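You operate a simulated robot arm through the tools that you are given. There is no shell and no other tool. Be economical: measure what you need, move in short steps, check, and stop when the job is done.

Carry out the task below with a simulated robot arm. There is one attempt and no reset: what you move stays moved.

TASK
Fetch the red dice from the dice tray and set it on top of the blue candle. Then put the month block marked "june" from the table on the blue pad and the month block that says "july" on top of the purple block there.

It is judged by the outcome, as a careful person would: the job done as asked, and still so three seconds after it is handed in. It fails if anything else is knocked over, pushed out of place, dropped, spilled or broken.

THE ROBOT
A 7-joint arm with a two-finger parallel gripper, fixed in place. Base frame: the origin is at the foot of the arm, x ahead of it, y to its left, z up; the work surface is at about z = 740. Lengths are in mm, angles in degrees, forces in N, time in s.
With the tool pointing down near the work surface it reaches from about 200 to 680 mm from the base axis. Its first joint turns from -66.0 to 66.0 degrees. Payload 2.4 kg.
Tool frame: the origin (TCP) lies between the finger pads and is the grasp point; the fingertips stand 30 mm ahead of it; z points along the fingers, y is the line along which they close. The gripper opens to 94 mm. The fingers are 28 mm wide and 10 mm thick; the gripper's body (50 by 96 mm) begins 55 mm behind the TCP.
Orientation is that of the tool frame in the base frame, as a unit quaternion [x, y, z, w]. With the fingers straight down and closing along the base's y, the tool's x points along the base's -x, its y along +y and its z along -z.

THE INTERFACE
- The arm moves only by the tool drive_tool. Its argument "commands" is a list of rows, each an object of numbers (a shift or turn left out is 0, a gripper value left out holds the last): "wx", "wy", "wz": the turn, a rotation vector about the base's x, y, z in units of 5 degrees (1.0 is 5 degrees); "x", "y", "z": the shift along the base's x, y, z in units of 30 mm (1.0 is 30 mm); "hand": the finger opening in mm, from 0 to 94. In form: [{"wx": .., "wy": .., "wz": .., "x": .., "y": .., "z": .., "hand": ..}, ...]. A call has 1 to 10 rows; each row shifts and turns the commanded pose from where the row before left it. A call with a number of a shift or a turn outside -1 to 1 is refused whole. A row lasts 0.2 s, in which the tool goes at most 50 mm and 8.6 degrees; a call with a longer step from one row to the next is refused whole, and so is a gripper value outside its range. A pose out of reach is approached as far as the arm can. The call stops where the force on the tool passes 40 N (or 10 N more than at its start, if that is more) or the arm is blocked; 0.2 s more then pass. The fingers move at their own pace (about 153 mm/s each) and stop on an object; they squeeze with about 37 N. The grip force told is the motor's: it shows also when the fingers shut on nothing. Time passes only in rows, and 0.2 s behind the last, so rows that do not move let the fingers close. It gives the time, the measured TCP pose, the force on the tool (base axes), the opening and the grip force at its end, in the units of the frame above (readings bear some noise), and new pictures: "views" is both (left out), scene, wrist or none.
- Cameras (640 x 400 px; columns grow to the right, rows downward): "scene" is fixed at [25.4, 486.3, 1449.7]; the picture's right is [-0.81, -0.59, 0.00], its down [-0.37, 0.51, -0.78] and it looks along [0.46, -0.63, -0.62] (base axes); focal length 355 px, centre (320, 200). "wrist" rides on the gripper at [-37, 0, -58] in the tool frame; the picture's right is [0.00, -1.00, 0.00], its down [0.97, 0.00, -0.24] and it looks along [0.24, 0.00, 0.97] (tool axes); focal length 218 px, centre (320, 200).
- locate(camera, pixels): for up to 12 pixels [column, row] of the newest picture of that camera ("zoom" is the newest enlarged one), the place [x, y, z] in the base frame of the surface seen there, good to about 2 mm, but the place of the scene camera against the robot may be out by one fixed shift of up to 25 mm in any direction. No time passes.
- close_up(camera, box): a new picture of the part [left, top, right, bottom] of that camera's present view, enlarged. No time passes.
- hand_in(): hands the job in; it is judged then, once.

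Work in short steps. Measure before you move; look again where a grasp or a placing could have gone wrong, and mend it. You have 80 turns and 120 pictures in all, the two below and enlarged ones among them. Open the gripper and draw the arm clear of the work before you hand the job in, unless the task says otherwise; then end with one line.

The tools are called as a command line: name --argument value ..., lists and objects as JSON in quotes. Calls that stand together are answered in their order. drive_tool: Moves the arm, as the interface text tells. Its arguments: {"type":"object","properties":{"commands":{"type":"array"},"views":{"type":"string","enum":["both","scene","wrist","none"]}},"required":["commands"]} The other tools are called the same way: locate (camera, pixels) gives the place of the surface under pixels of a picture; close_up (camera, box) takes an enlarged picture of a part of a camera's view; hand_in () hands the job in.

At the start:

```text
time: 0.0
position: [383.2, -10.3, 1041.7]
ee_rot: [0.0, 1.0, 0.0, 0.001]
force: [0.4, -0.1, 0.7]
grip_width: 94.0
grip_force: 0.1
```

scene: 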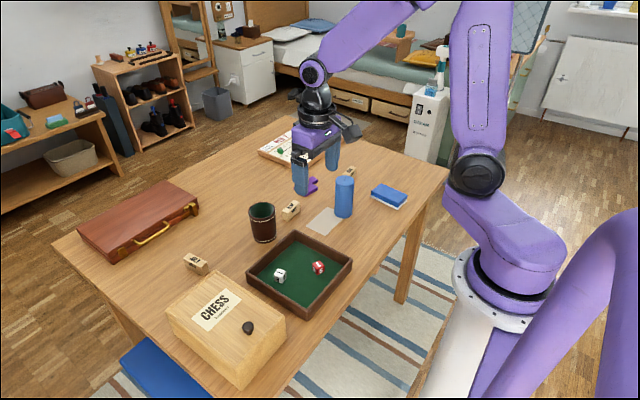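
wrist: 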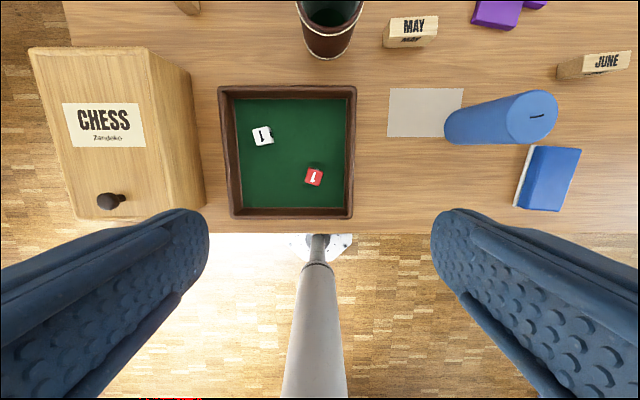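

The scene shows the tray with red die near (318,268), the candle at (344,197), blue item at (388,195), and month blocks. I take close-ups and locate the key points.

close_up --camera "scene" --box '[240, 120, 420, 232]'

close_up --camera "scene" --box '[160, 190, 360, 315]'

locate --camera "wrist" --pixels '[[314, 177], [262, 136], [536, 115], [548, 178], [606, 62], [413, 25], [495, 14], [425, 112], [287, 92], [350, 150], [285, 212], [330, 50]]'

```text
3.56 times, centred on (330, 176) of scene
```

zoom: 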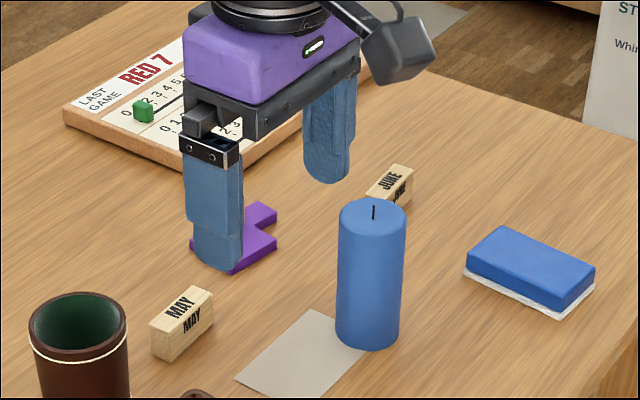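

```text
3.20 times, centred on (260, 252) of scene
```

zoom: 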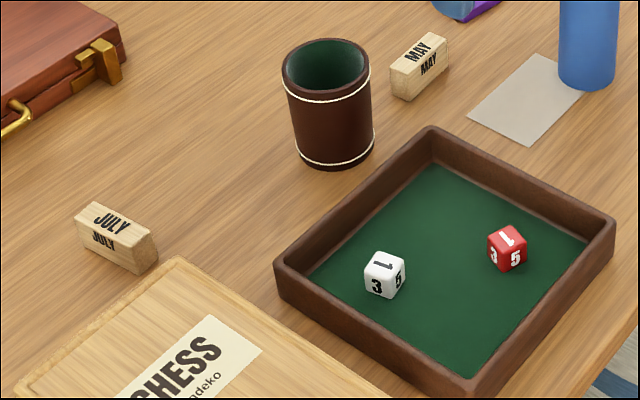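

```text
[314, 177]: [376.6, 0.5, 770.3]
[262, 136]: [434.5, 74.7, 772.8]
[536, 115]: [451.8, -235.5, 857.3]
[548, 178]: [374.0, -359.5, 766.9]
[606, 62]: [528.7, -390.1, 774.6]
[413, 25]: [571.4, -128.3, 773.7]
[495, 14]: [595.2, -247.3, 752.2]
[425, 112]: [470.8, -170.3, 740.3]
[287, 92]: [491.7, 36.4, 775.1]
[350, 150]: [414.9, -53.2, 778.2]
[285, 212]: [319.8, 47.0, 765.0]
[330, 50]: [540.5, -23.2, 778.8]
```

close_up --camera "wrist" --box '[210, 75, 370, 225]'

close_up --camera "wrist" --box '[380, 0, 640, 220]'

```text
2.67 times, centred on (290, 150) of wrist
```

zoom: 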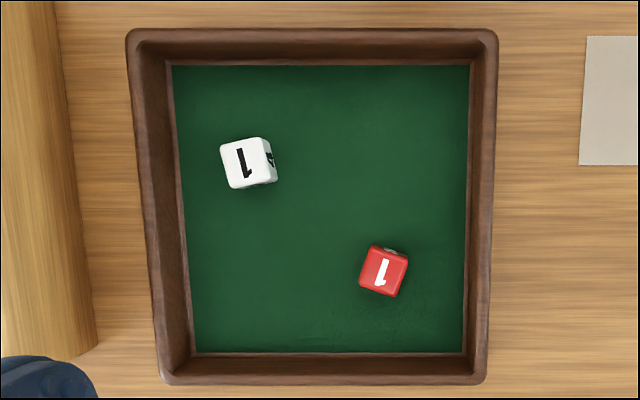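

```text
1.82 times, centred on (510, 110) of wrist
```

zoom: 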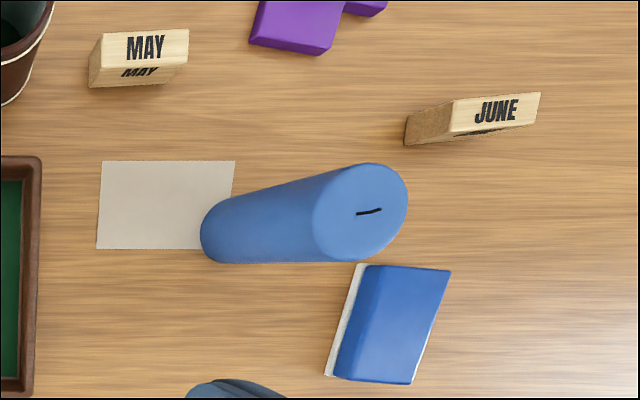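

The red die's top is at about (376,0,770), turned about -15° about z. I lower to z≈900 above it with the yaw, for a refined look.

drive_tool --commands '[{"x": -0.2, "y": 0.35, "z": -1, "wz": -1, "hand": 56}, {"z": -1, "wz": -1}, {"z": -1, "wz": -1}, {"z": -1}, {"z": -0.8}]' --views "wrist"

```text
time: 1.2
position: [376.8, 0.8, 896.9]
ee_rot: [0.131, 0.991, 0.001, 0.0]
force: [0.0, -0.8, -0.2]
grip_width: 56.1
grip_force: 0.1
```

wrist: 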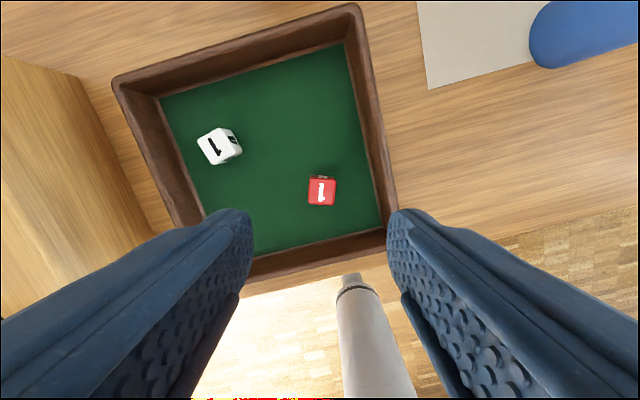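

close_up --camera "wrist" --box '[280, 160, 360, 220]'

locate --camera "wrist" --pixels '[[311, 181], [333, 181], [311, 202], [333, 204], [322, 192], [322, 220]]'

```text
6.67 times, centred on (320, 190) of wrist
```

zoom: 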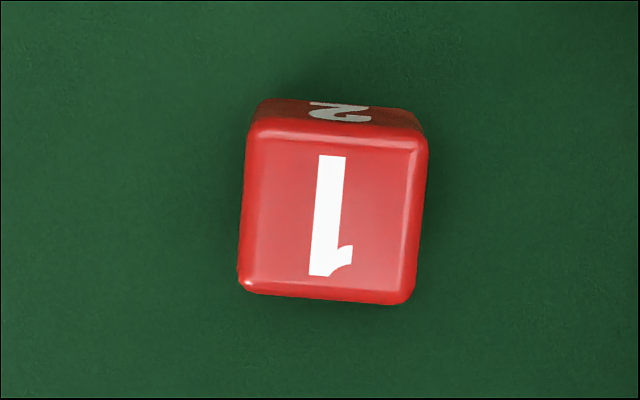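

```text
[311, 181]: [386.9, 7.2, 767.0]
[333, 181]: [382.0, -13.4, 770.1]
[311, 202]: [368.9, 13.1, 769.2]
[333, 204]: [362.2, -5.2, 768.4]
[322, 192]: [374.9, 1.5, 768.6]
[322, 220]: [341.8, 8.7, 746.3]
```

Die centre ≈ (375,0), top 769, floor 746; another -4° yaw needed. Descend to TCP z≈780 and close.

drive_tool --commands '[{"x": -0.05, "y": -0.02, "z": -1, "wz": -0.8}, {"z": -1}, {"z": -1}, {"z": -0.9}, {}, {"hand": 0}, {}, {}]' --views "wrist"

```text
time: 3.0
position: [376.8, 0.5, 780.6]
ee_rot: [0.165, 0.986, 0.0, 0.0]
force: [-0.2, -1.0, 0.5]
grip_width: 22.3
grip_force: 36.7
```

wrist: 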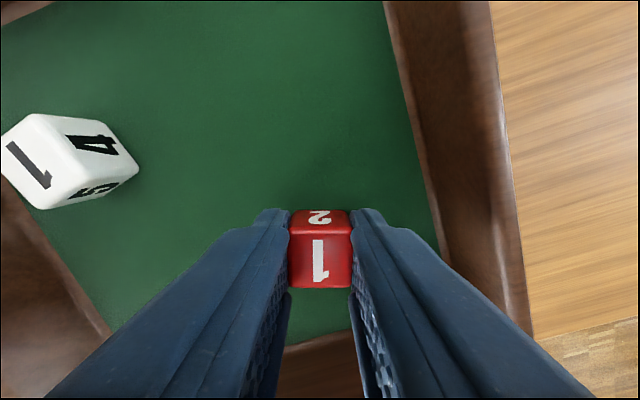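

Gripped (22.3 mm). Lift clear and move toward the candle for a look from above.

drive_tool --commands '[{"z": 1}, {"z": 1}, {"z": 1}, {"z": 1}, {"z": 1}, {"z": 1}, {"z": 0.6, "y": -1}, {"y": -1}, {"y": -1}, {"y": -1}]' --views "wrist"

```text
time: 5.2
position: [376.7, -120.0, 978.5]
ee_rot: [0.165, 0.986, 0.0, -0.001]
force: [0.6, 0.5, -0.6]
grip_width: 22.0
grip_force: 36.7
```

wrist: 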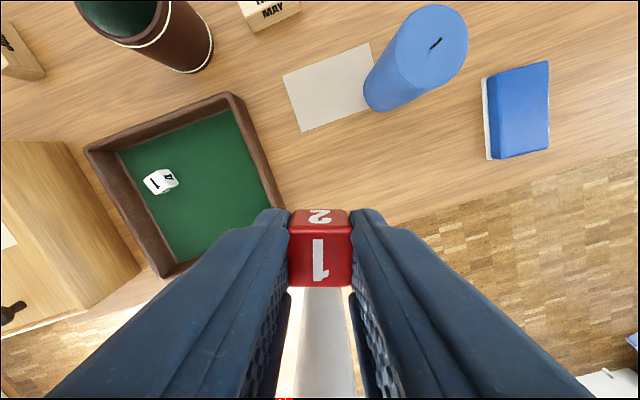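

close_up --camera "wrist" --box '[350, 0, 580, 170]'

locate --camera "wrist" --pixels '[[433, 46], [438, 41], [427, 10], [466, 45], [425, 85], [400, 45], [461, 22], [433, 84], [440, 8], [415, 62]]'

```text
2.35 times, centred on (465, 85) of wrist
```

zoom: 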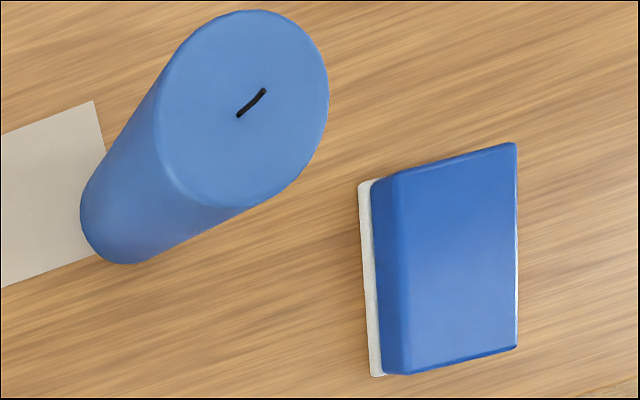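

```text
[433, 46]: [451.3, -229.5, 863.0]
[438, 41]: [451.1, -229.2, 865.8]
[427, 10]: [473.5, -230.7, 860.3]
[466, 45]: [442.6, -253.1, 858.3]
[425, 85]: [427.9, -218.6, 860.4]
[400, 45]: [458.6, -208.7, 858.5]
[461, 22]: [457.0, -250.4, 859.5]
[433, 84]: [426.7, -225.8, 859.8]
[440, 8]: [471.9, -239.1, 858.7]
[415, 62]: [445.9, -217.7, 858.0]
```

Candle centre ≈ (451,-229.5), top 859, radius ~26, with a wick standing in the centre. I'll place the die beside the wick on the near side: TCP (439,-225).

drive_tool --commands '[{"x": 0.52, "y": -0.875}, {"x": 0.52, "y": -0.875}, {"x": 0.52, "y": -0.875}, {"x": 0.52, "y": -0.875}, {"z": -1}, {"z": -0.95}, {}]' --views "both"

```text
time: 6.8
position: [438.5, -224.6, 918.7]
ee_rot: [0.165, 0.986, -0.001, 0.0]
force: [0.1, -0.8, 0.4]
grip_width: 22.3
grip_force: 36.9
```

scene: 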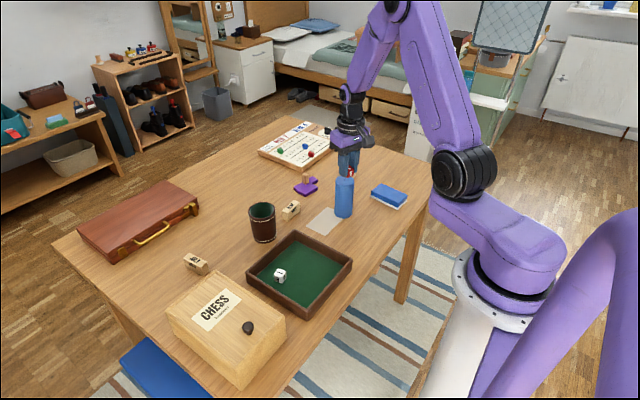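
wrist: 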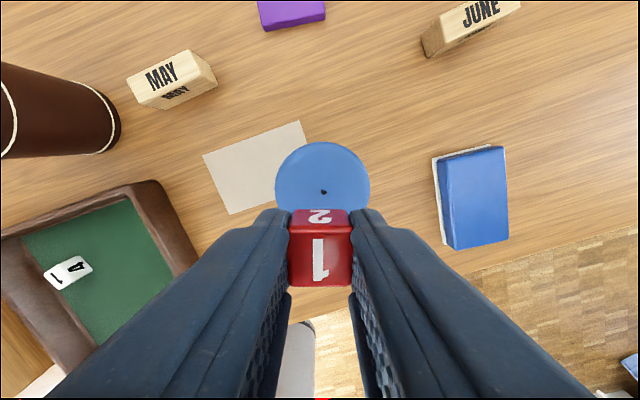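

Wick at (323,192) is between fingers and ahead of the die. Lower by 23 mm.

drive_tool --commands '[{"z": -0.5}, {"z": -0.27}, {}]' --views "wrist"

close_up --camera "scene" --box '[310, 140, 380, 220]'

close_up --camera "wrist" --box '[240, 140, 400, 300]'

```text
time: 7.6
position: [438.2, -226.2, 894.4]
ee_rot: [0.165, 0.986, -0.001, 0.0]
force: [0.5, 0.4, -0.3]
grip_width: 22.3
grip_force: 36.9
```

wrist: 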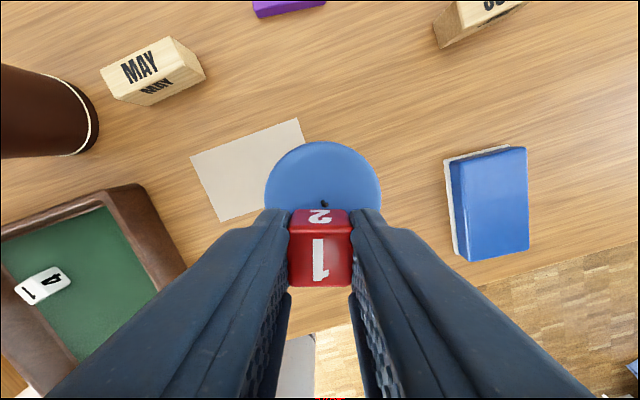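

```text
5.00 times, centred on (345, 180) of scene
```

zoom: 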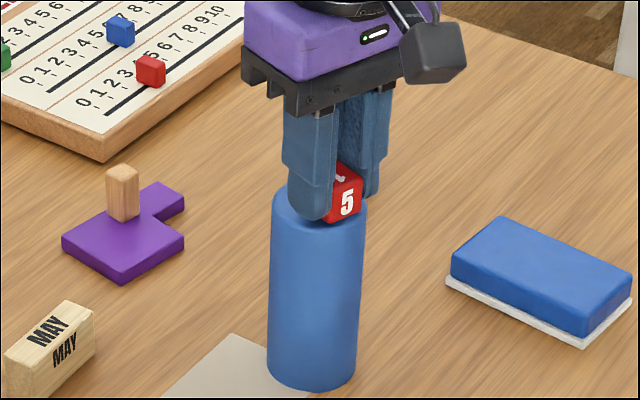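

```text
2.50 times, centred on (320, 220) of wrist
```

zoom: 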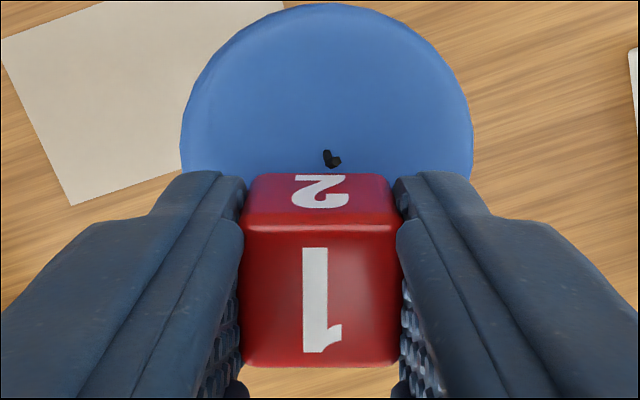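

Not yet touching (force ~0). Creep down in small steps.

drive_tool --commands '[{"z": -0.05}, {}]' --views "none"

```text
time: 8.2
position: [437.9, -225.9, 893.9]
ee_rot: [0.165, 0.986, 0.0, 0.0]
force: [0.5, -0.9, 0.2]
grip_width: 22.4
grip_force: 37.2
```

drive_tool --commands '[{"z": -0.05}, {}]' --views "none"

```text
time: 8.8
position: [438.6, -224.4, 894.2]
ee_rot: [0.165, 0.986, 0.0, 0.0]
force: [-0.3, -0.7, 1.0]
grip_width: 22.0
grip_force: 36.9
```

drive_tool --commands '[{"z": -0.05}, {}]' --views "none"

```text
time: 9.4
position: [439.7, -224.9, 893.1]
ee_rot: [0.165, 0.986, -0.001, 0.001]
force: [-2.5, 0.5, 24.8]
grip_width: 21.8
grip_force: 36.8
```

Contact (25 N). Ease up 1 mm, and open slowly-ish, then rise.

drive_tool --commands '[{"z": 0.035}, {"hand": 30}, {}, {"hand": 36}, {}]' --views "wrist"

```text
time: 10.6
position: [438.4, -225.5, 893.3]
ee_rot: [0.165, 0.986, 0.001, -0.001]
force: [-0.7, 0.5, -0.6]
grip_width: 36.0
grip_force: 0.1
```

wrist: 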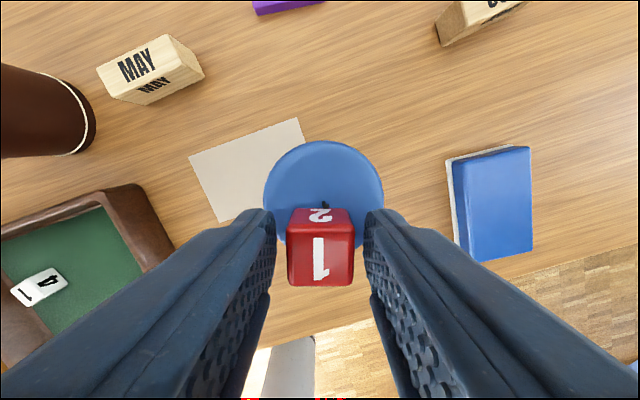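

Die stands free. Rise straight up, then look.

drive_tool --commands '[{"z": 0.5}, {"z": 1}, {"z": 1}, {"z": 1}, {"x": 0.3, "z": 0.7}]' --views "both"

close_up --camera "scene" --box '[280, 140, 420, 228]'

```text
time: 11.8
position: [448.2, -225.6, 1019.8]
ee_rot: [0.164, 0.986, 0.0, -0.001]
force: [-0.4, -0.4, -0.3]
grip_width: 36.1
grip_force: 0.0
```

scene: 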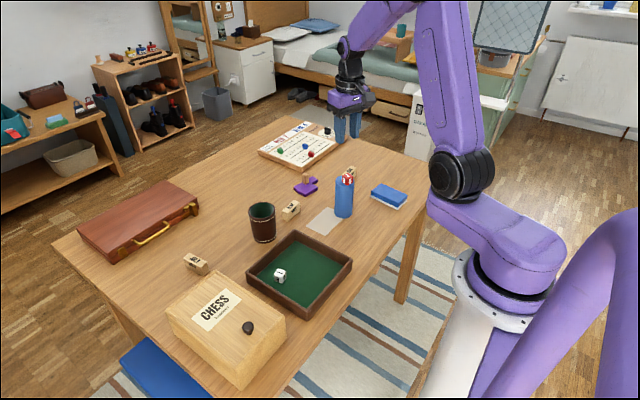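
wrist: 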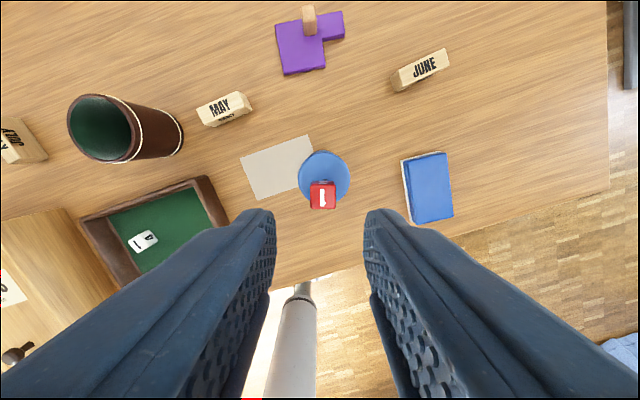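

```text
4.55 times, centred on (350, 184) of scene
```

zoom: 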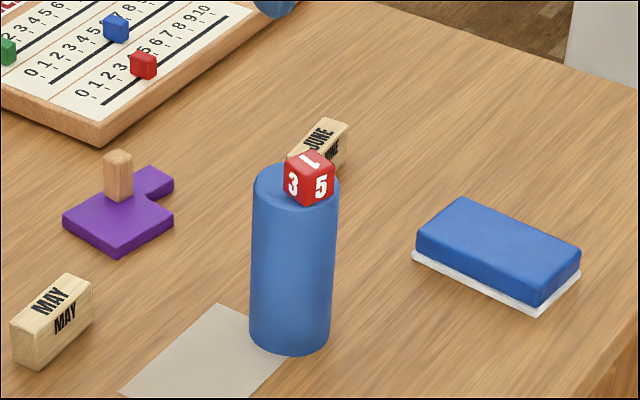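

close_up --camera "wrist" --box '[250, 0, 480, 140]'

locate --camera "wrist" --pixels '[[277, 27], [285, 74], [324, 66], [302, 50], [318, 50], [310, 10], [335, 28], [421, 68], [428, 187], [406, 161], [447, 155], [322, 197]]'

```text
2.78 times, centred on (365, 70) of wrist
```

zoom: 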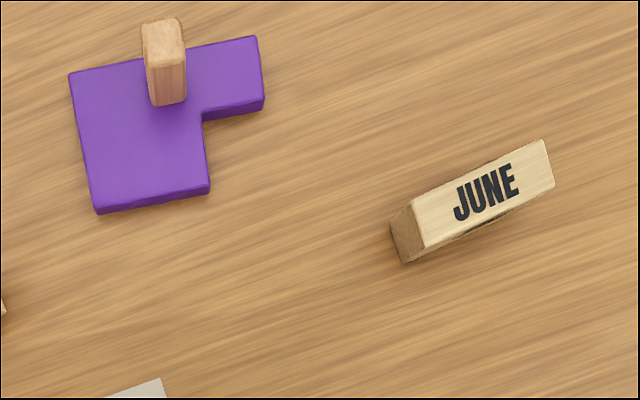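

```text
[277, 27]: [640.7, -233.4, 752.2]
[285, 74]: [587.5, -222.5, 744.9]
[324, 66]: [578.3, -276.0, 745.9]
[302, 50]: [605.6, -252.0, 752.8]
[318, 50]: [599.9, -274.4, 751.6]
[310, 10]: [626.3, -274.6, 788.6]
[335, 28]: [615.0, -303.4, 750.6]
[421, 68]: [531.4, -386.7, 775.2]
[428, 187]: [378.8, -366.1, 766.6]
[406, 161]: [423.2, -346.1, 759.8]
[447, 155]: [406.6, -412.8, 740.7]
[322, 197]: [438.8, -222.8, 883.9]
```

Die sits well on the candle. June block top ≈ (531,-387,775). Move above it for a closer look.

drive_tool --commands '[{"x": 0.3, "y": -0.9, "hand": 60}, {"x": 0.3, "y": -0.9}, {"x": 0.3, "y": -0.9}, {"x": 0.3, "y": -0.9}, {"x": 0.3, "y": -0.9}, {"x": 0.3, "y": -0.85}, {"z": -1}, {"z": -1}, {"z": -1}, {}]' --views "wrist"

close_up --camera "wrist" --box '[240, 100, 400, 220]'

```text
time: 14.0
position: [502.0, -384.5, 928.2]
ee_rot: [0.165, 0.986, 0.0, -0.001]
force: [0.1, 0.5, 0.1]
grip_width: 60.0
grip_force: 0.1
```

wrist: 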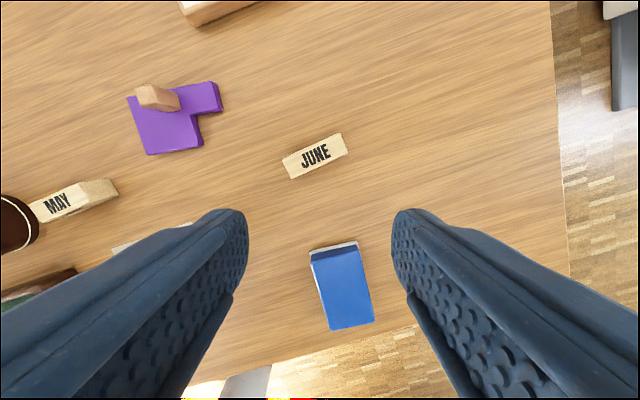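

```text
3.33 times, centred on (320, 160) of wrist
```

zoom: 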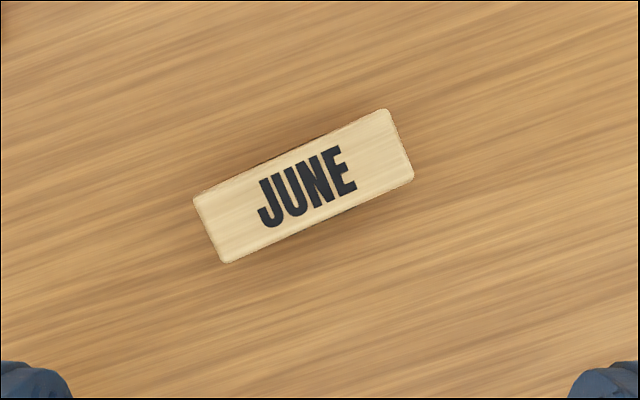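

locate --camera "zoom" --pixels '[[200, 200], [228, 256], [386, 116], [408, 178], [305, 187]]'

locate --camera "wrist" --pixels '[[315, 258], [356, 250], [331, 326], [372, 319], [345, 288], [131, 100], [150, 151], [196, 144], [185, 128], [214, 85], [176, 108], [150, 92]]'

```text
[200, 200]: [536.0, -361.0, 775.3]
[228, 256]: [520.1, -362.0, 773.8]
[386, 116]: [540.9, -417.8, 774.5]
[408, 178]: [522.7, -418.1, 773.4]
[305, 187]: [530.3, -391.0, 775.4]
```

```text
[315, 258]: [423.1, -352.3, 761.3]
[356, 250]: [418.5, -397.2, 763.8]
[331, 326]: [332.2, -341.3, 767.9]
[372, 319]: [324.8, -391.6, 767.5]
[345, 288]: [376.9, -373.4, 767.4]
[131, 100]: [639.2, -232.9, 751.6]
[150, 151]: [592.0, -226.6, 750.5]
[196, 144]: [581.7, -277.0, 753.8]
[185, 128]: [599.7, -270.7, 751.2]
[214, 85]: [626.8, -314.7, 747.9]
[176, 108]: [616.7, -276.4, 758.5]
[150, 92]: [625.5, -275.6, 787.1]
```

June: centre (530,-390), ~57×19×35, long axis ≈ along y. I'll grip across the thickness with yaw -86°, so that I can set it lengthwise on the blue pad (centre ≈(373,-371), top 767). Rotate now.

drive_tool --commands '[{"wz": -1, "x": 0.31, "y": -0.06}, {"wz": -1, "x": 0.31, "y": -0.06}, {"wz": -1, "x": 0.31, "y": -0.05}, {"wz": -1}, {"wz": -1}, {"wz": -1}, {"wz": -1}, {"wz": -1}, {"wz": -1}, {"wz": -1}]' --views "none"

drive_tool --commands '[{"wz": -1}, {"wz": -1}, {"wz": -1}, {"wz": -0.4}, {"z": -1}, {"z": -1}, {}]' --views "wrist"

```text
time: 16.2
position: [529.5, -391.0, 929.4]
ee_rot: [0.567, 0.824, 0.001, 0.0]
force: [0.8, 0.3, 0.7]
grip_width: 59.9
grip_force: 0.0
```

```text
time: 17.8
position: [529.7, -390.5, 868.2]
ee_rot: [0.682, 0.731, 0.0, 0.0]
force: [0.3, 0.3, 0.8]
grip_width: 60.1
grip_force: 0.1
```

wrist: 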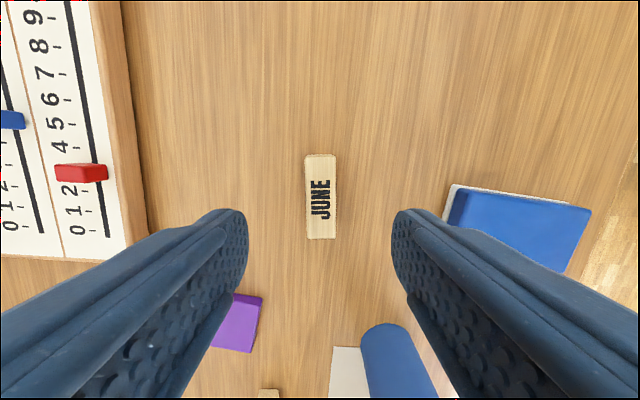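

Aligned. Descend to z≈782 and grip.

drive_tool --commands '[{"z": -1}, {"z": -1}, {"z": -0.87}, {}, {"hand": 0}, {}, {}]' --views "both"

```text
time: 19.4
position: [529.9, -388.9, 783.8]
ee_rot: [0.682, 0.731, 0.0, 0.0]
force: [1.0, -0.3, 0.5]
grip_width: 20.5
grip_force: 36.9
```

scene: 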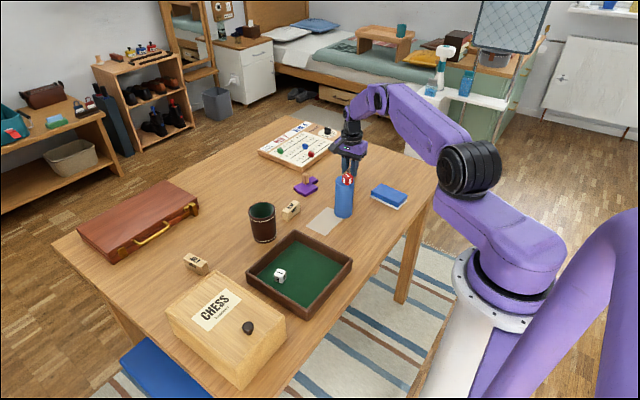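
wrist: 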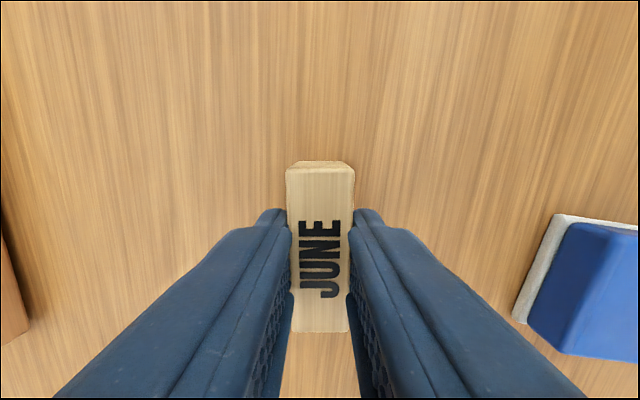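

Gripped (20.5 mm). Lift, then turn +80° while moving over the pad.

drive_tool --commands '[{"z": 1}, {"z": 1}, {"z": 1}, {"z": 0.5, "wz": 1}, {"x": -0.4, "wz": 1}, {"x": -0.4, "wz": 1}, {"x": -0.4, "wz": 1}, {"x": -0.4, "wz": 1}, {"x": -0.4, "wz": 1}, {"x": -0.4, "wz": 1}]' --views "none"

drive_tool --commands '[{"x": -0.4, "y": 0.1, "wz": 1}, {"x": -0.4, "y": 0.1, "wz": 1}, {"x": -0.4, "y": 0.1, "wz": 1}, {"x": -0.4, "y": 0.1, "wz": 1}, {"x": -0.4, "y": 0.1, "wz": 1}, {"x": -0.4, "y": 0.1, "wz": 1}, {"wz": 1}, {"wz": 1}, {"wz": 1}, {}]' --views "both"

```text
time: 21.6
position: [458.4, -390.3, 888.7]
ee_rot: [0.43, 0.903, 0.0, 0.0]
force: [0.4, 0.3, -1.1]
grip_width: 20.6
grip_force: 36.5
```

```text
time: 23.8
position: [384.6, -372.7, 887.0]
ee_rot: [0.051, 0.999, 0.0, -0.001]
force: [0.3, -0.2, 0.2]
grip_width: 20.8
grip_force: 36.4
```

scene: 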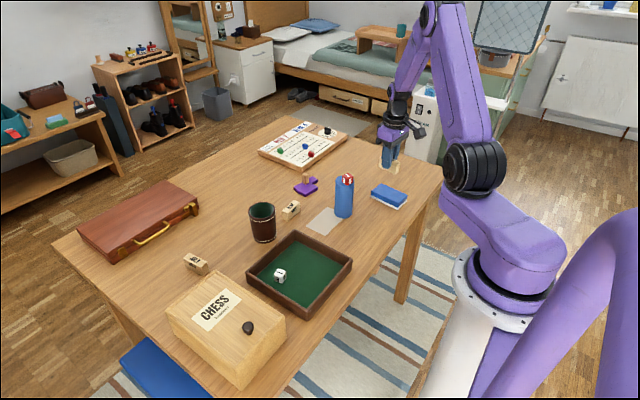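
wrist: 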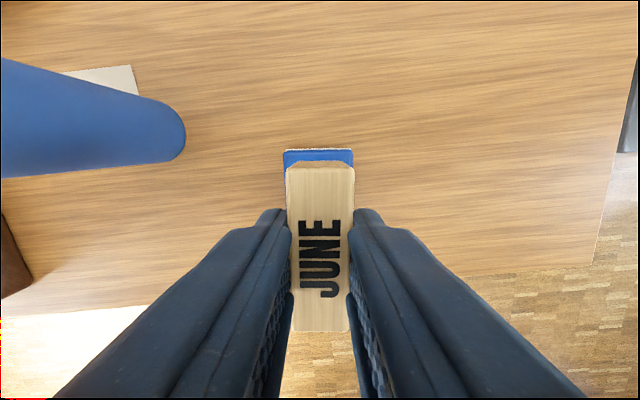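

locate --camera "wrist" --pixels '[[286, 153], [351, 152], [286, 163], [351, 163], [320, 156]]'

close_up --camera "wrist" --box '[260, 130, 380, 210]'

```text
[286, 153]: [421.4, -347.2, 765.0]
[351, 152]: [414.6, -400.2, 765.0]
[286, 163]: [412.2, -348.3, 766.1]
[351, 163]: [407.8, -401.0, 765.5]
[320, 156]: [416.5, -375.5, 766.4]
```

```text
5.00 times, centred on (320, 170) of wrist
```

zoom: 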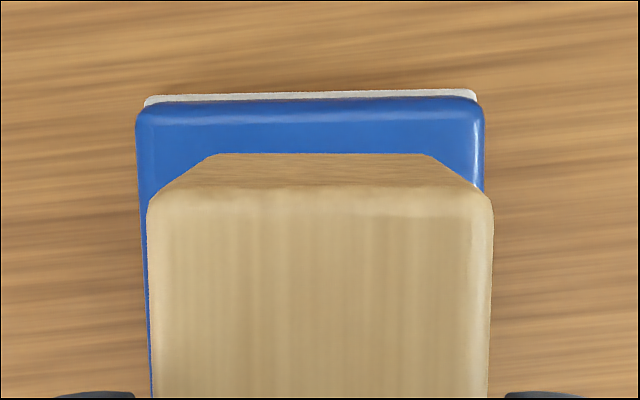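

Pad centre ≈ (373,-370). Shift and lower to just above contact.

drive_tool --commands '[{"x": -0.37, "y": 0.08, "z": -0.5}, {"z": -1}, {"z": -0.9}, {}]' --views "wrist"

```text
time: 24.8
position: [374.4, -369.4, 815.5]
ee_rot: [0.053, 0.999, -0.001, 0.0]
force: [-1.1, -0.5, -0.8]
grip_width: 20.6
grip_force: 37.1
```

wrist: 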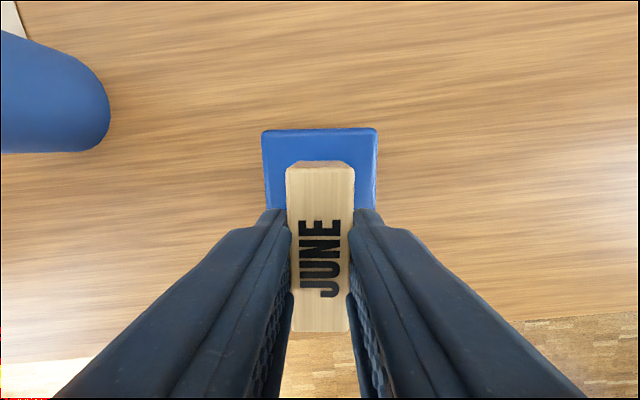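

Well aligned. Creep down.

drive_tool --commands '[{"z": -0.1}, {}]' --views "none"

drive_tool --commands '[{"z": -0.04}, {}]' --views "none"

```text
time: 25.4
position: [374.5, -369.9, 812.8]
ee_rot: [0.053, 0.999, 0.0, 0.0]
force: [-0.7, -0.2, 0.4]
grip_width: 20.7
grip_force: 37.7
```

```text
time: 26.0
position: [374.2, -368.6, 811.2]
ee_rot: [0.052, 0.999, 0.0, 0.001]
force: [0.3, -0.7, 0.3]
grip_width: 20.7
grip_force: 36.9
```

drive_tool --commands '[{"z": -0.05}, {}]' --views "none"

```text
time: 26.6
position: [375.0, -369.4, 809.3]
ee_rot: [0.052, 0.999, 0.0, 0.0]
force: [0.5, 0.1, 0.4]
grip_width: 20.4
grip_force: 36.6
```

drive_tool --commands '[{"z": -0.04}, {}]' --views "none"

```text
time: 27.2
position: [374.5, -371.3, 808.7]
ee_rot: [0.052, 0.999, -0.001, 0.0]
force: [0.1, 0.7, -0.6]
grip_width: 20.5
grip_force: 37.0
```

drive_tool --commands '[{"z": -0.04}, {}]' --views "scene"

close_up --camera "scene" --box '[350, 150, 430, 215]'

```text
time: 27.8
position: [375.5, -370.2, 808.4]
ee_rot: [0.052, 0.999, 0.0, 0.0]
force: [-2.2, 2.2, 14.2]
grip_width: 21.0
grip_force: 36.7
```

scene: 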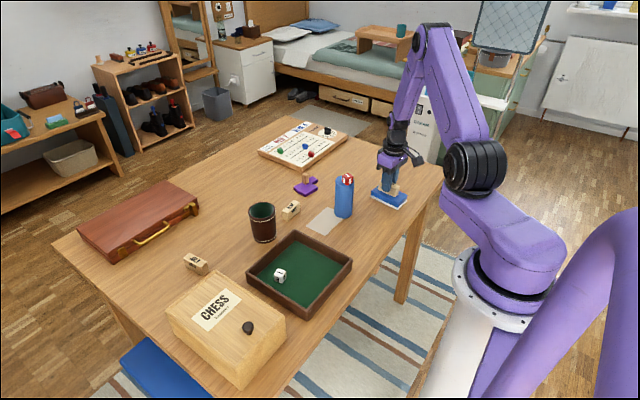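

```text
6.15 times, centred on (390, 182) of scene
```

zoom: 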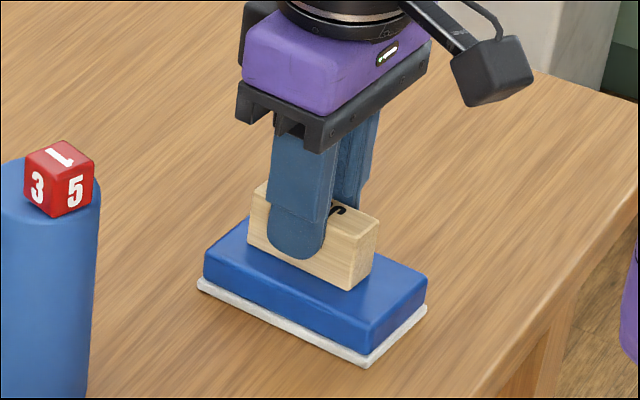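

Contact on the pad. Release and rise.

drive_tool --commands '[{"z": 0.01}, {"hand": 32}, {}, {"hand": 44}, {"z": 0.5}, {"z": 1}, {"z": 1}, {"z": 1}, {"z": 1}, {"z": 1}]' --views "wrist"

close_up --camera "scene" --box '[350, 150, 430, 215]'

```text
time: 30.0
position: [374.9, -369.4, 972.3]
ee_rot: [0.052, 0.999, 0.001, 0.001]
force: [0.4, 0.5, -1.2]
grip_width: 44.0
grip_force: 0.0
```

wrist: 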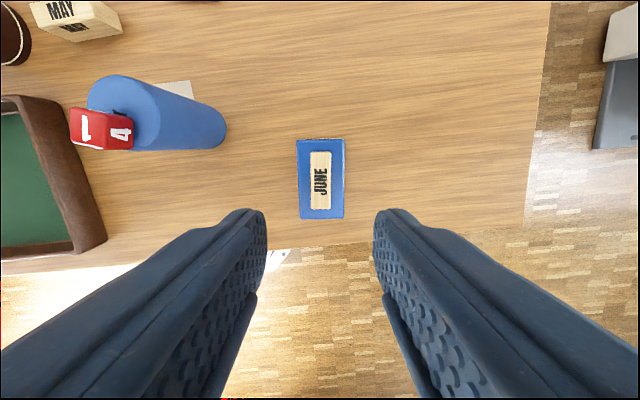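

```text
6.15 times, centred on (390, 182) of scene
```

zoom: 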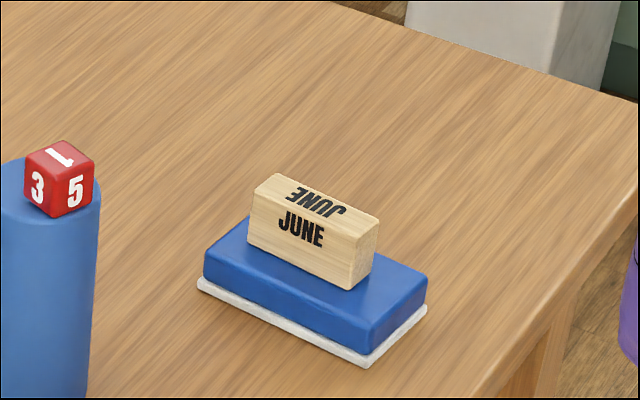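

June is set. Now locate July via the scene camera, using the June block as reference for the fixed shift.

locate --camera "scene" --pixels '[[197, 261], [388, 181], [280, 270], [291, 206]]'

locate --camera "wrist" --pixels '[[320, 180], [313, 155], [330, 155], [313, 207], [330, 207]]'

```text
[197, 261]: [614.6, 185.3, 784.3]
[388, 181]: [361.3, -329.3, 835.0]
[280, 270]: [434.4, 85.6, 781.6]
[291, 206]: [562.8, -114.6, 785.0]
```

```text
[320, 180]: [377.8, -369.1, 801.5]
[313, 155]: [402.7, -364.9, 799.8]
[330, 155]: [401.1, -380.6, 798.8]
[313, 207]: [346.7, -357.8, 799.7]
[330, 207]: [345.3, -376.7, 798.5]
```

July ≈ (614,175). Travel there at z≈990.

drive_tool --commands '[{"z": 0.6, "y": 1}, {"y": 1, "x": 0.3}, {"y": 1, "x": 0.3}, {"y": 1, "x": 0.3}, {"y": 1, "x": 0.3}, {"y": 1, "x": 0.3}, {"y": 1, "x": 0.3}, {"y": 1, "x": 0.3}, {"y": 1, "x": 0.3}, {"y": 1, "x": 0.3}]' --views "none"

drive_tool --commands '[{"y": 1, "x": 0.5, "hand": 60}, {"y": 1, "x": 0.5}, {"y": 1, "x": 0.5}, {"y": 1, "x": 0.5}, {"y": 1, "x": 0.5}, {"y": 1, "x": 0.5}, {"y": 1, "x": 0.5}, {"y": 1, "x": 0.3}, {"z": -1}, {}]' --views "wrist"

```text
time: 32.2
position: [457.2, -69.6, 991.8]
ee_rot: [0.052, 0.999, 0.0, 0.0]
force: [0.0, 0.3, 0.2]
grip_width: 43.9
grip_force: 0.1
```

```text
time: 34.4
position: [570.2, 170.2, 960.5]
ee_rot: [0.053, 0.999, 0.001, 0.0]
force: [0.9, 0.7, 0.0]
grip_width: 59.9
grip_force: 0.2
```

wrist: 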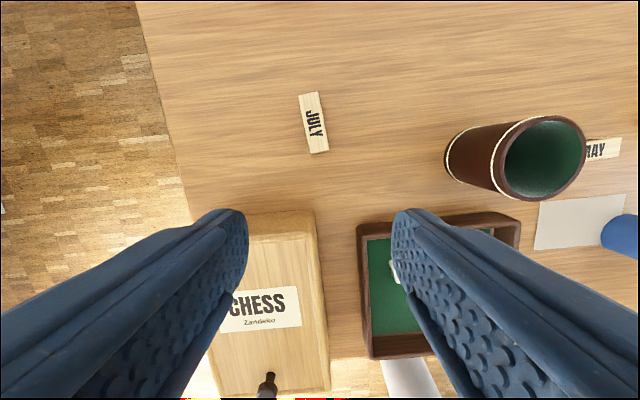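

close_up --camera "wrist" --box '[260, 80, 370, 170]'

```text
4.44 times, centred on (315, 125) of wrist
```

zoom: 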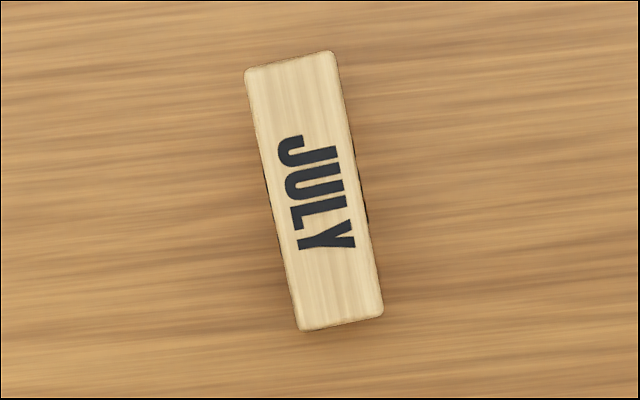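

locate --camera "zoom" --pixels '[[251, 72], [333, 56], [303, 325], [378, 311], [315, 190]]'

locate --camera "wrist" --pixels '[[280, 230], [480, 222], [540, 117], [464, 160]]'

```text
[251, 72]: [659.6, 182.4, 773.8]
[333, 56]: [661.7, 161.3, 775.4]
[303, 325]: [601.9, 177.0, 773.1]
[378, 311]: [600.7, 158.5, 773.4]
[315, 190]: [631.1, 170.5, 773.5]
```

```text
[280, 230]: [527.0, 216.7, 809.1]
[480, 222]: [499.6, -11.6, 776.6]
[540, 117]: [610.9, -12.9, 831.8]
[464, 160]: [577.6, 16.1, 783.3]
```

July: centre (631,170), long axis 4° from x, ~60×20×35. The purple piece has a peg at about (622,-276), so I'll grip July 14 mm nearer than its centre to keep the finger clear of the peg later: TCP (617,169), yaw +4°.

drive_tool --commands '[{"x": 0.8, "wz": 1}, {"x": 0.77, "wz": 1, "y": -0.03}, {"z": -1}, {"z": -1}, {"z": -1}, {"z": -1}, {}]' --views "wrist"

```text
time: 36.0
position: [617.0, 168.6, 841.4]
ee_rot: [-0.035, 0.999, 0.0, 0.0]
force: [0.0, 0.2, -0.6]
grip_width: 59.7
grip_force: 0.0
```

wrist: 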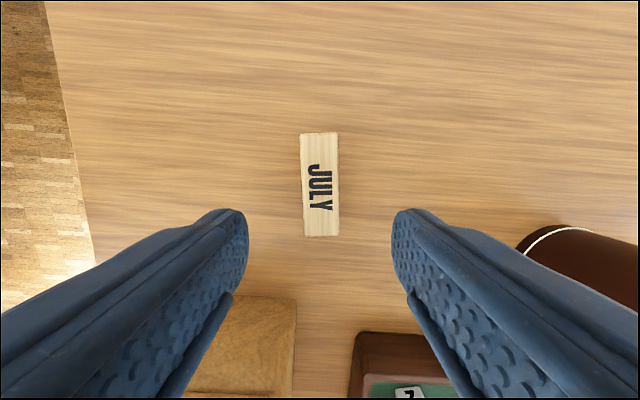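

drive_tool --commands '[{"z": -1}, {"z": -0.92}, {}, {"hand": 0}, {}, {}]' --views "wrist"

```text
time: 37.4
position: [617.6, 168.6, 784.0]
ee_rot: [-0.035, 0.999, 0.0, 0.0]
force: [-0.3, 0.4, 0.3]
grip_width: 20.6
grip_force: 36.9
```

wrist: 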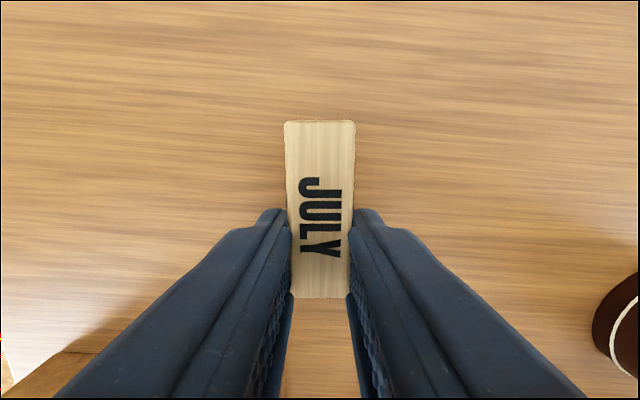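

Gripped. Lift and carry toward the purple piece with x drawn back a bit for viewing.

drive_tool --commands '[{"z": 1}, {"z": 1}, {"z": 1}, {"z": 1}, {"z": 1}, {"z": 1, "x": -0.3}, {"y": -1, "x": -0.3}, {"y": -1, "x": -0.3}, {"y": -1, "x": -0.3}, {"y": -1, "x": -0.3}]' --views "none"

drive_tool --commands '[{"y": -1, "x": -0.3, "wz": -0.5}, {"y": -1, "x": -0.3, "wz": -0.5}, {"y": -1, "x": -0.3, "wz": -0.5}, {"y": -1, "x": -0.3, "wz": -0.5}, {"y": -1, "wz": -0.5}, {"y": -1, "wz": -0.3}, {"y": -1}, {"y": -1}, {"y": -1}, {}]' --views "wrist"

```text
time: 39.6
position: [571.9, 49.0, 963.1]
ee_rot: [-0.034, 0.999, 0.0, 0.0]
force: [-0.1, 0.6, 0.2]
grip_width: 20.6
grip_force: 37.0
```

```text
time: 41.8
position: [535.8, -221.2, 962.1]
ee_rot: [0.087, 0.996, 0.0, 0.0]
force: [0.5, -0.2, -0.1]
grip_width: 20.5
grip_force: 37.2
```

wrist: 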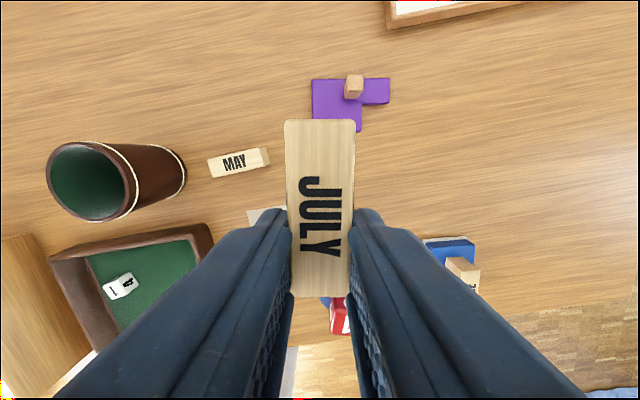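

The block hides part of the purple piece; sidestep +y 60 mm for a clear view.

drive_tool --commands '[{"y": 1}, {"y": 1}, {}]' --views "wrist"

close_up --camera "wrist" --box '[340, 60, 460, 150]'

```text
time: 42.6
position: [535.4, -157.8, 962.8]
ee_rot: [0.088, 0.996, 0.0, -0.001]
force: [0.9, 0.7, -0.6]
grip_width: 20.3
grip_force: 36.9
```

wrist: 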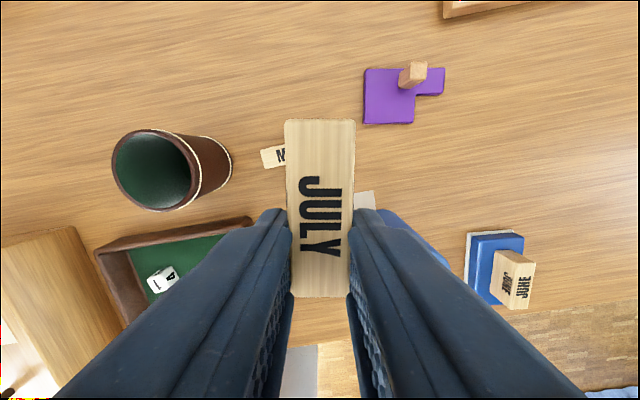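

```text
4.44 times, centred on (400, 105) of wrist
```

zoom: 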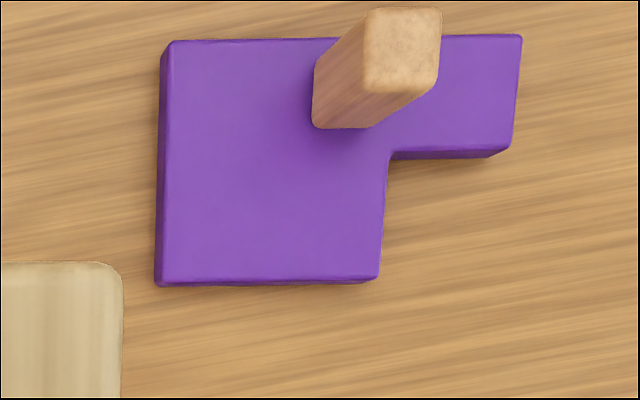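

locate --camera "zoom" --pixels '[[172, 45], [165, 278], [376, 276], [388, 158], [515, 40], [505, 145], [318, 124], [366, 126], [312, 80], [270, 160], [400, 45]]'

```text
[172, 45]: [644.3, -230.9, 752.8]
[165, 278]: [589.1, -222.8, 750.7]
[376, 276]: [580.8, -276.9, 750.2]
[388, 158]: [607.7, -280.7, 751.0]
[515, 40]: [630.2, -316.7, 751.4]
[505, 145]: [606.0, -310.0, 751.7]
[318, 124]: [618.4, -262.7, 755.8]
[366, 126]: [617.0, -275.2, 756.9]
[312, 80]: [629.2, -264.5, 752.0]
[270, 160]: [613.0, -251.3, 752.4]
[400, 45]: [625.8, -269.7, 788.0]
```

Purple square: near-left corner (589,-223), near-right (581,-277), far-left (644,-231); peg occupies its far-right part. July's target centre (614,-243) → TCP (600.5,-240.6), yaw -8°.

drive_tool --commands '[{"x": 0.72, "y": -0.9, "wz": 0.34}, {"x": 0.72, "y": -0.9}, {"x": 0.72, "y": -0.94}, {}, {"z": -1}, {"z": -1}, {"z": -1}, {"z": -0.7}, {}]' --views "both"

close_up --camera "scene" --box '[270, 140, 350, 205]'

```text
time: 44.6
position: [600.8, -242.5, 852.5]
ee_rot: [0.073, 0.997, -0.001, 0.0]
force: [0.2, -0.7, -0.9]
grip_width: 20.9
grip_force: 36.9
```

scene: 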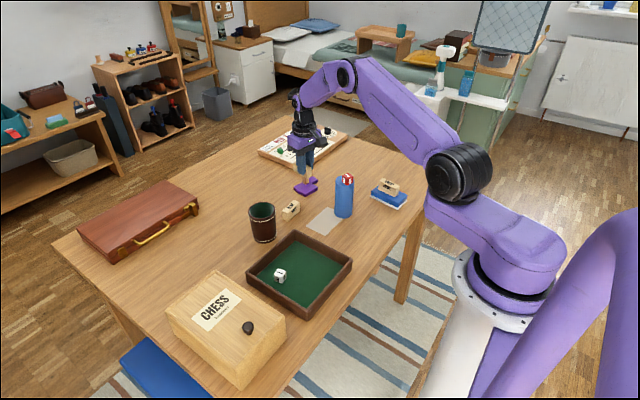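
wrist: 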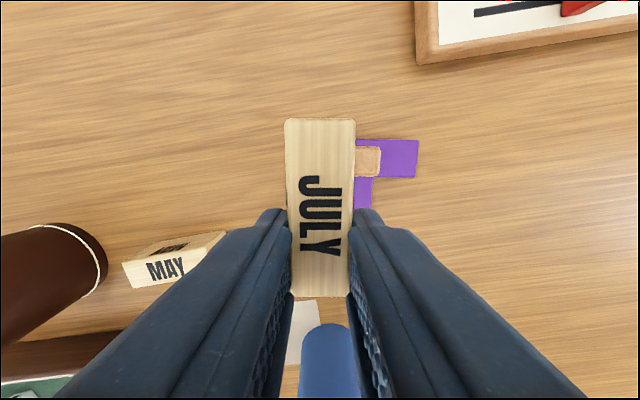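

```text
6.15 times, centred on (310, 172) of scene
```

zoom: 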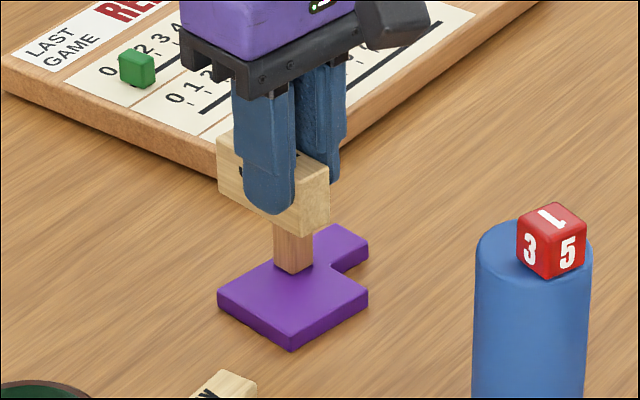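

Peg is ~9 mm to the right of the block's path as planned. Descend close to contact.

drive_tool --commands '[{"z": -0.6, "y": 0.04}, {"z": -0.6}, {"z": -0.5}, {}]' --views "both"

close_up --camera "scene" --box '[270, 140, 350, 205]'

```text
time: 45.6
position: [601.8, -240.7, 800.6]
ee_rot: [0.072, 0.997, 0.0, 0.0]
force: [0.0, 0.2, 0.0]
grip_width: 20.6
grip_force: 37.1
```

scene: 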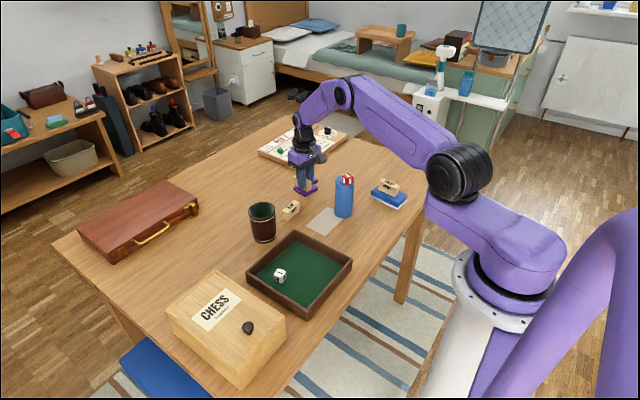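
wrist: 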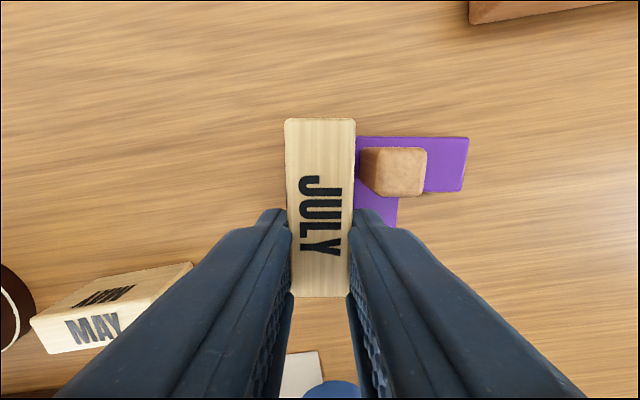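

```text
6.15 times, centred on (310, 172) of scene
```

zoom: 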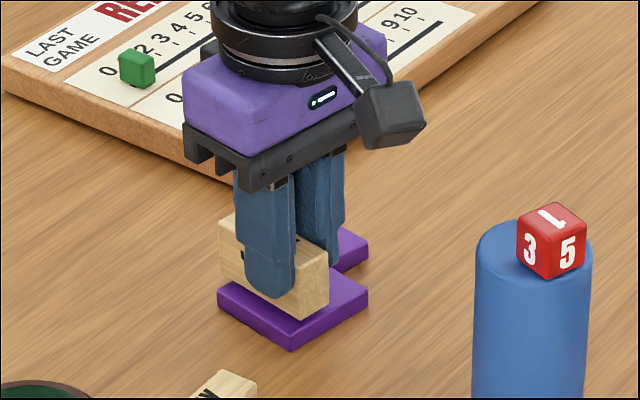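

Positions look right. Creep to contact.

drive_tool --commands '[{"z": -0.1}, {}]' --views "none"

drive_tool --commands '[{"z": -0.05}, {}]' --views "none"

```text
time: 46.2
position: [601.4, -241.6, 799.9]
ee_rot: [0.073, 0.997, 0.0, 0.0]
force: [0.0, 0.5, -0.2]
grip_width: 20.5
grip_force: 36.9
```

```text
time: 46.8
position: [600.5, -240.5, 796.7]
ee_rot: [0.072, 0.997, 0.0, 0.0]
force: [0.5, -0.4, 0.4]
grip_width: 20.6
grip_force: 37.1
```

drive_tool --commands '[{"z": -0.04}, {}]' --views "none"

```text
time: 47.4
position: [601.3, -241.5, 795.6]
ee_rot: [0.073, 0.997, -0.001, 0.001]
force: [-1.2, 0.8, 3.0]
grip_width: 20.6
grip_force: 36.7
```

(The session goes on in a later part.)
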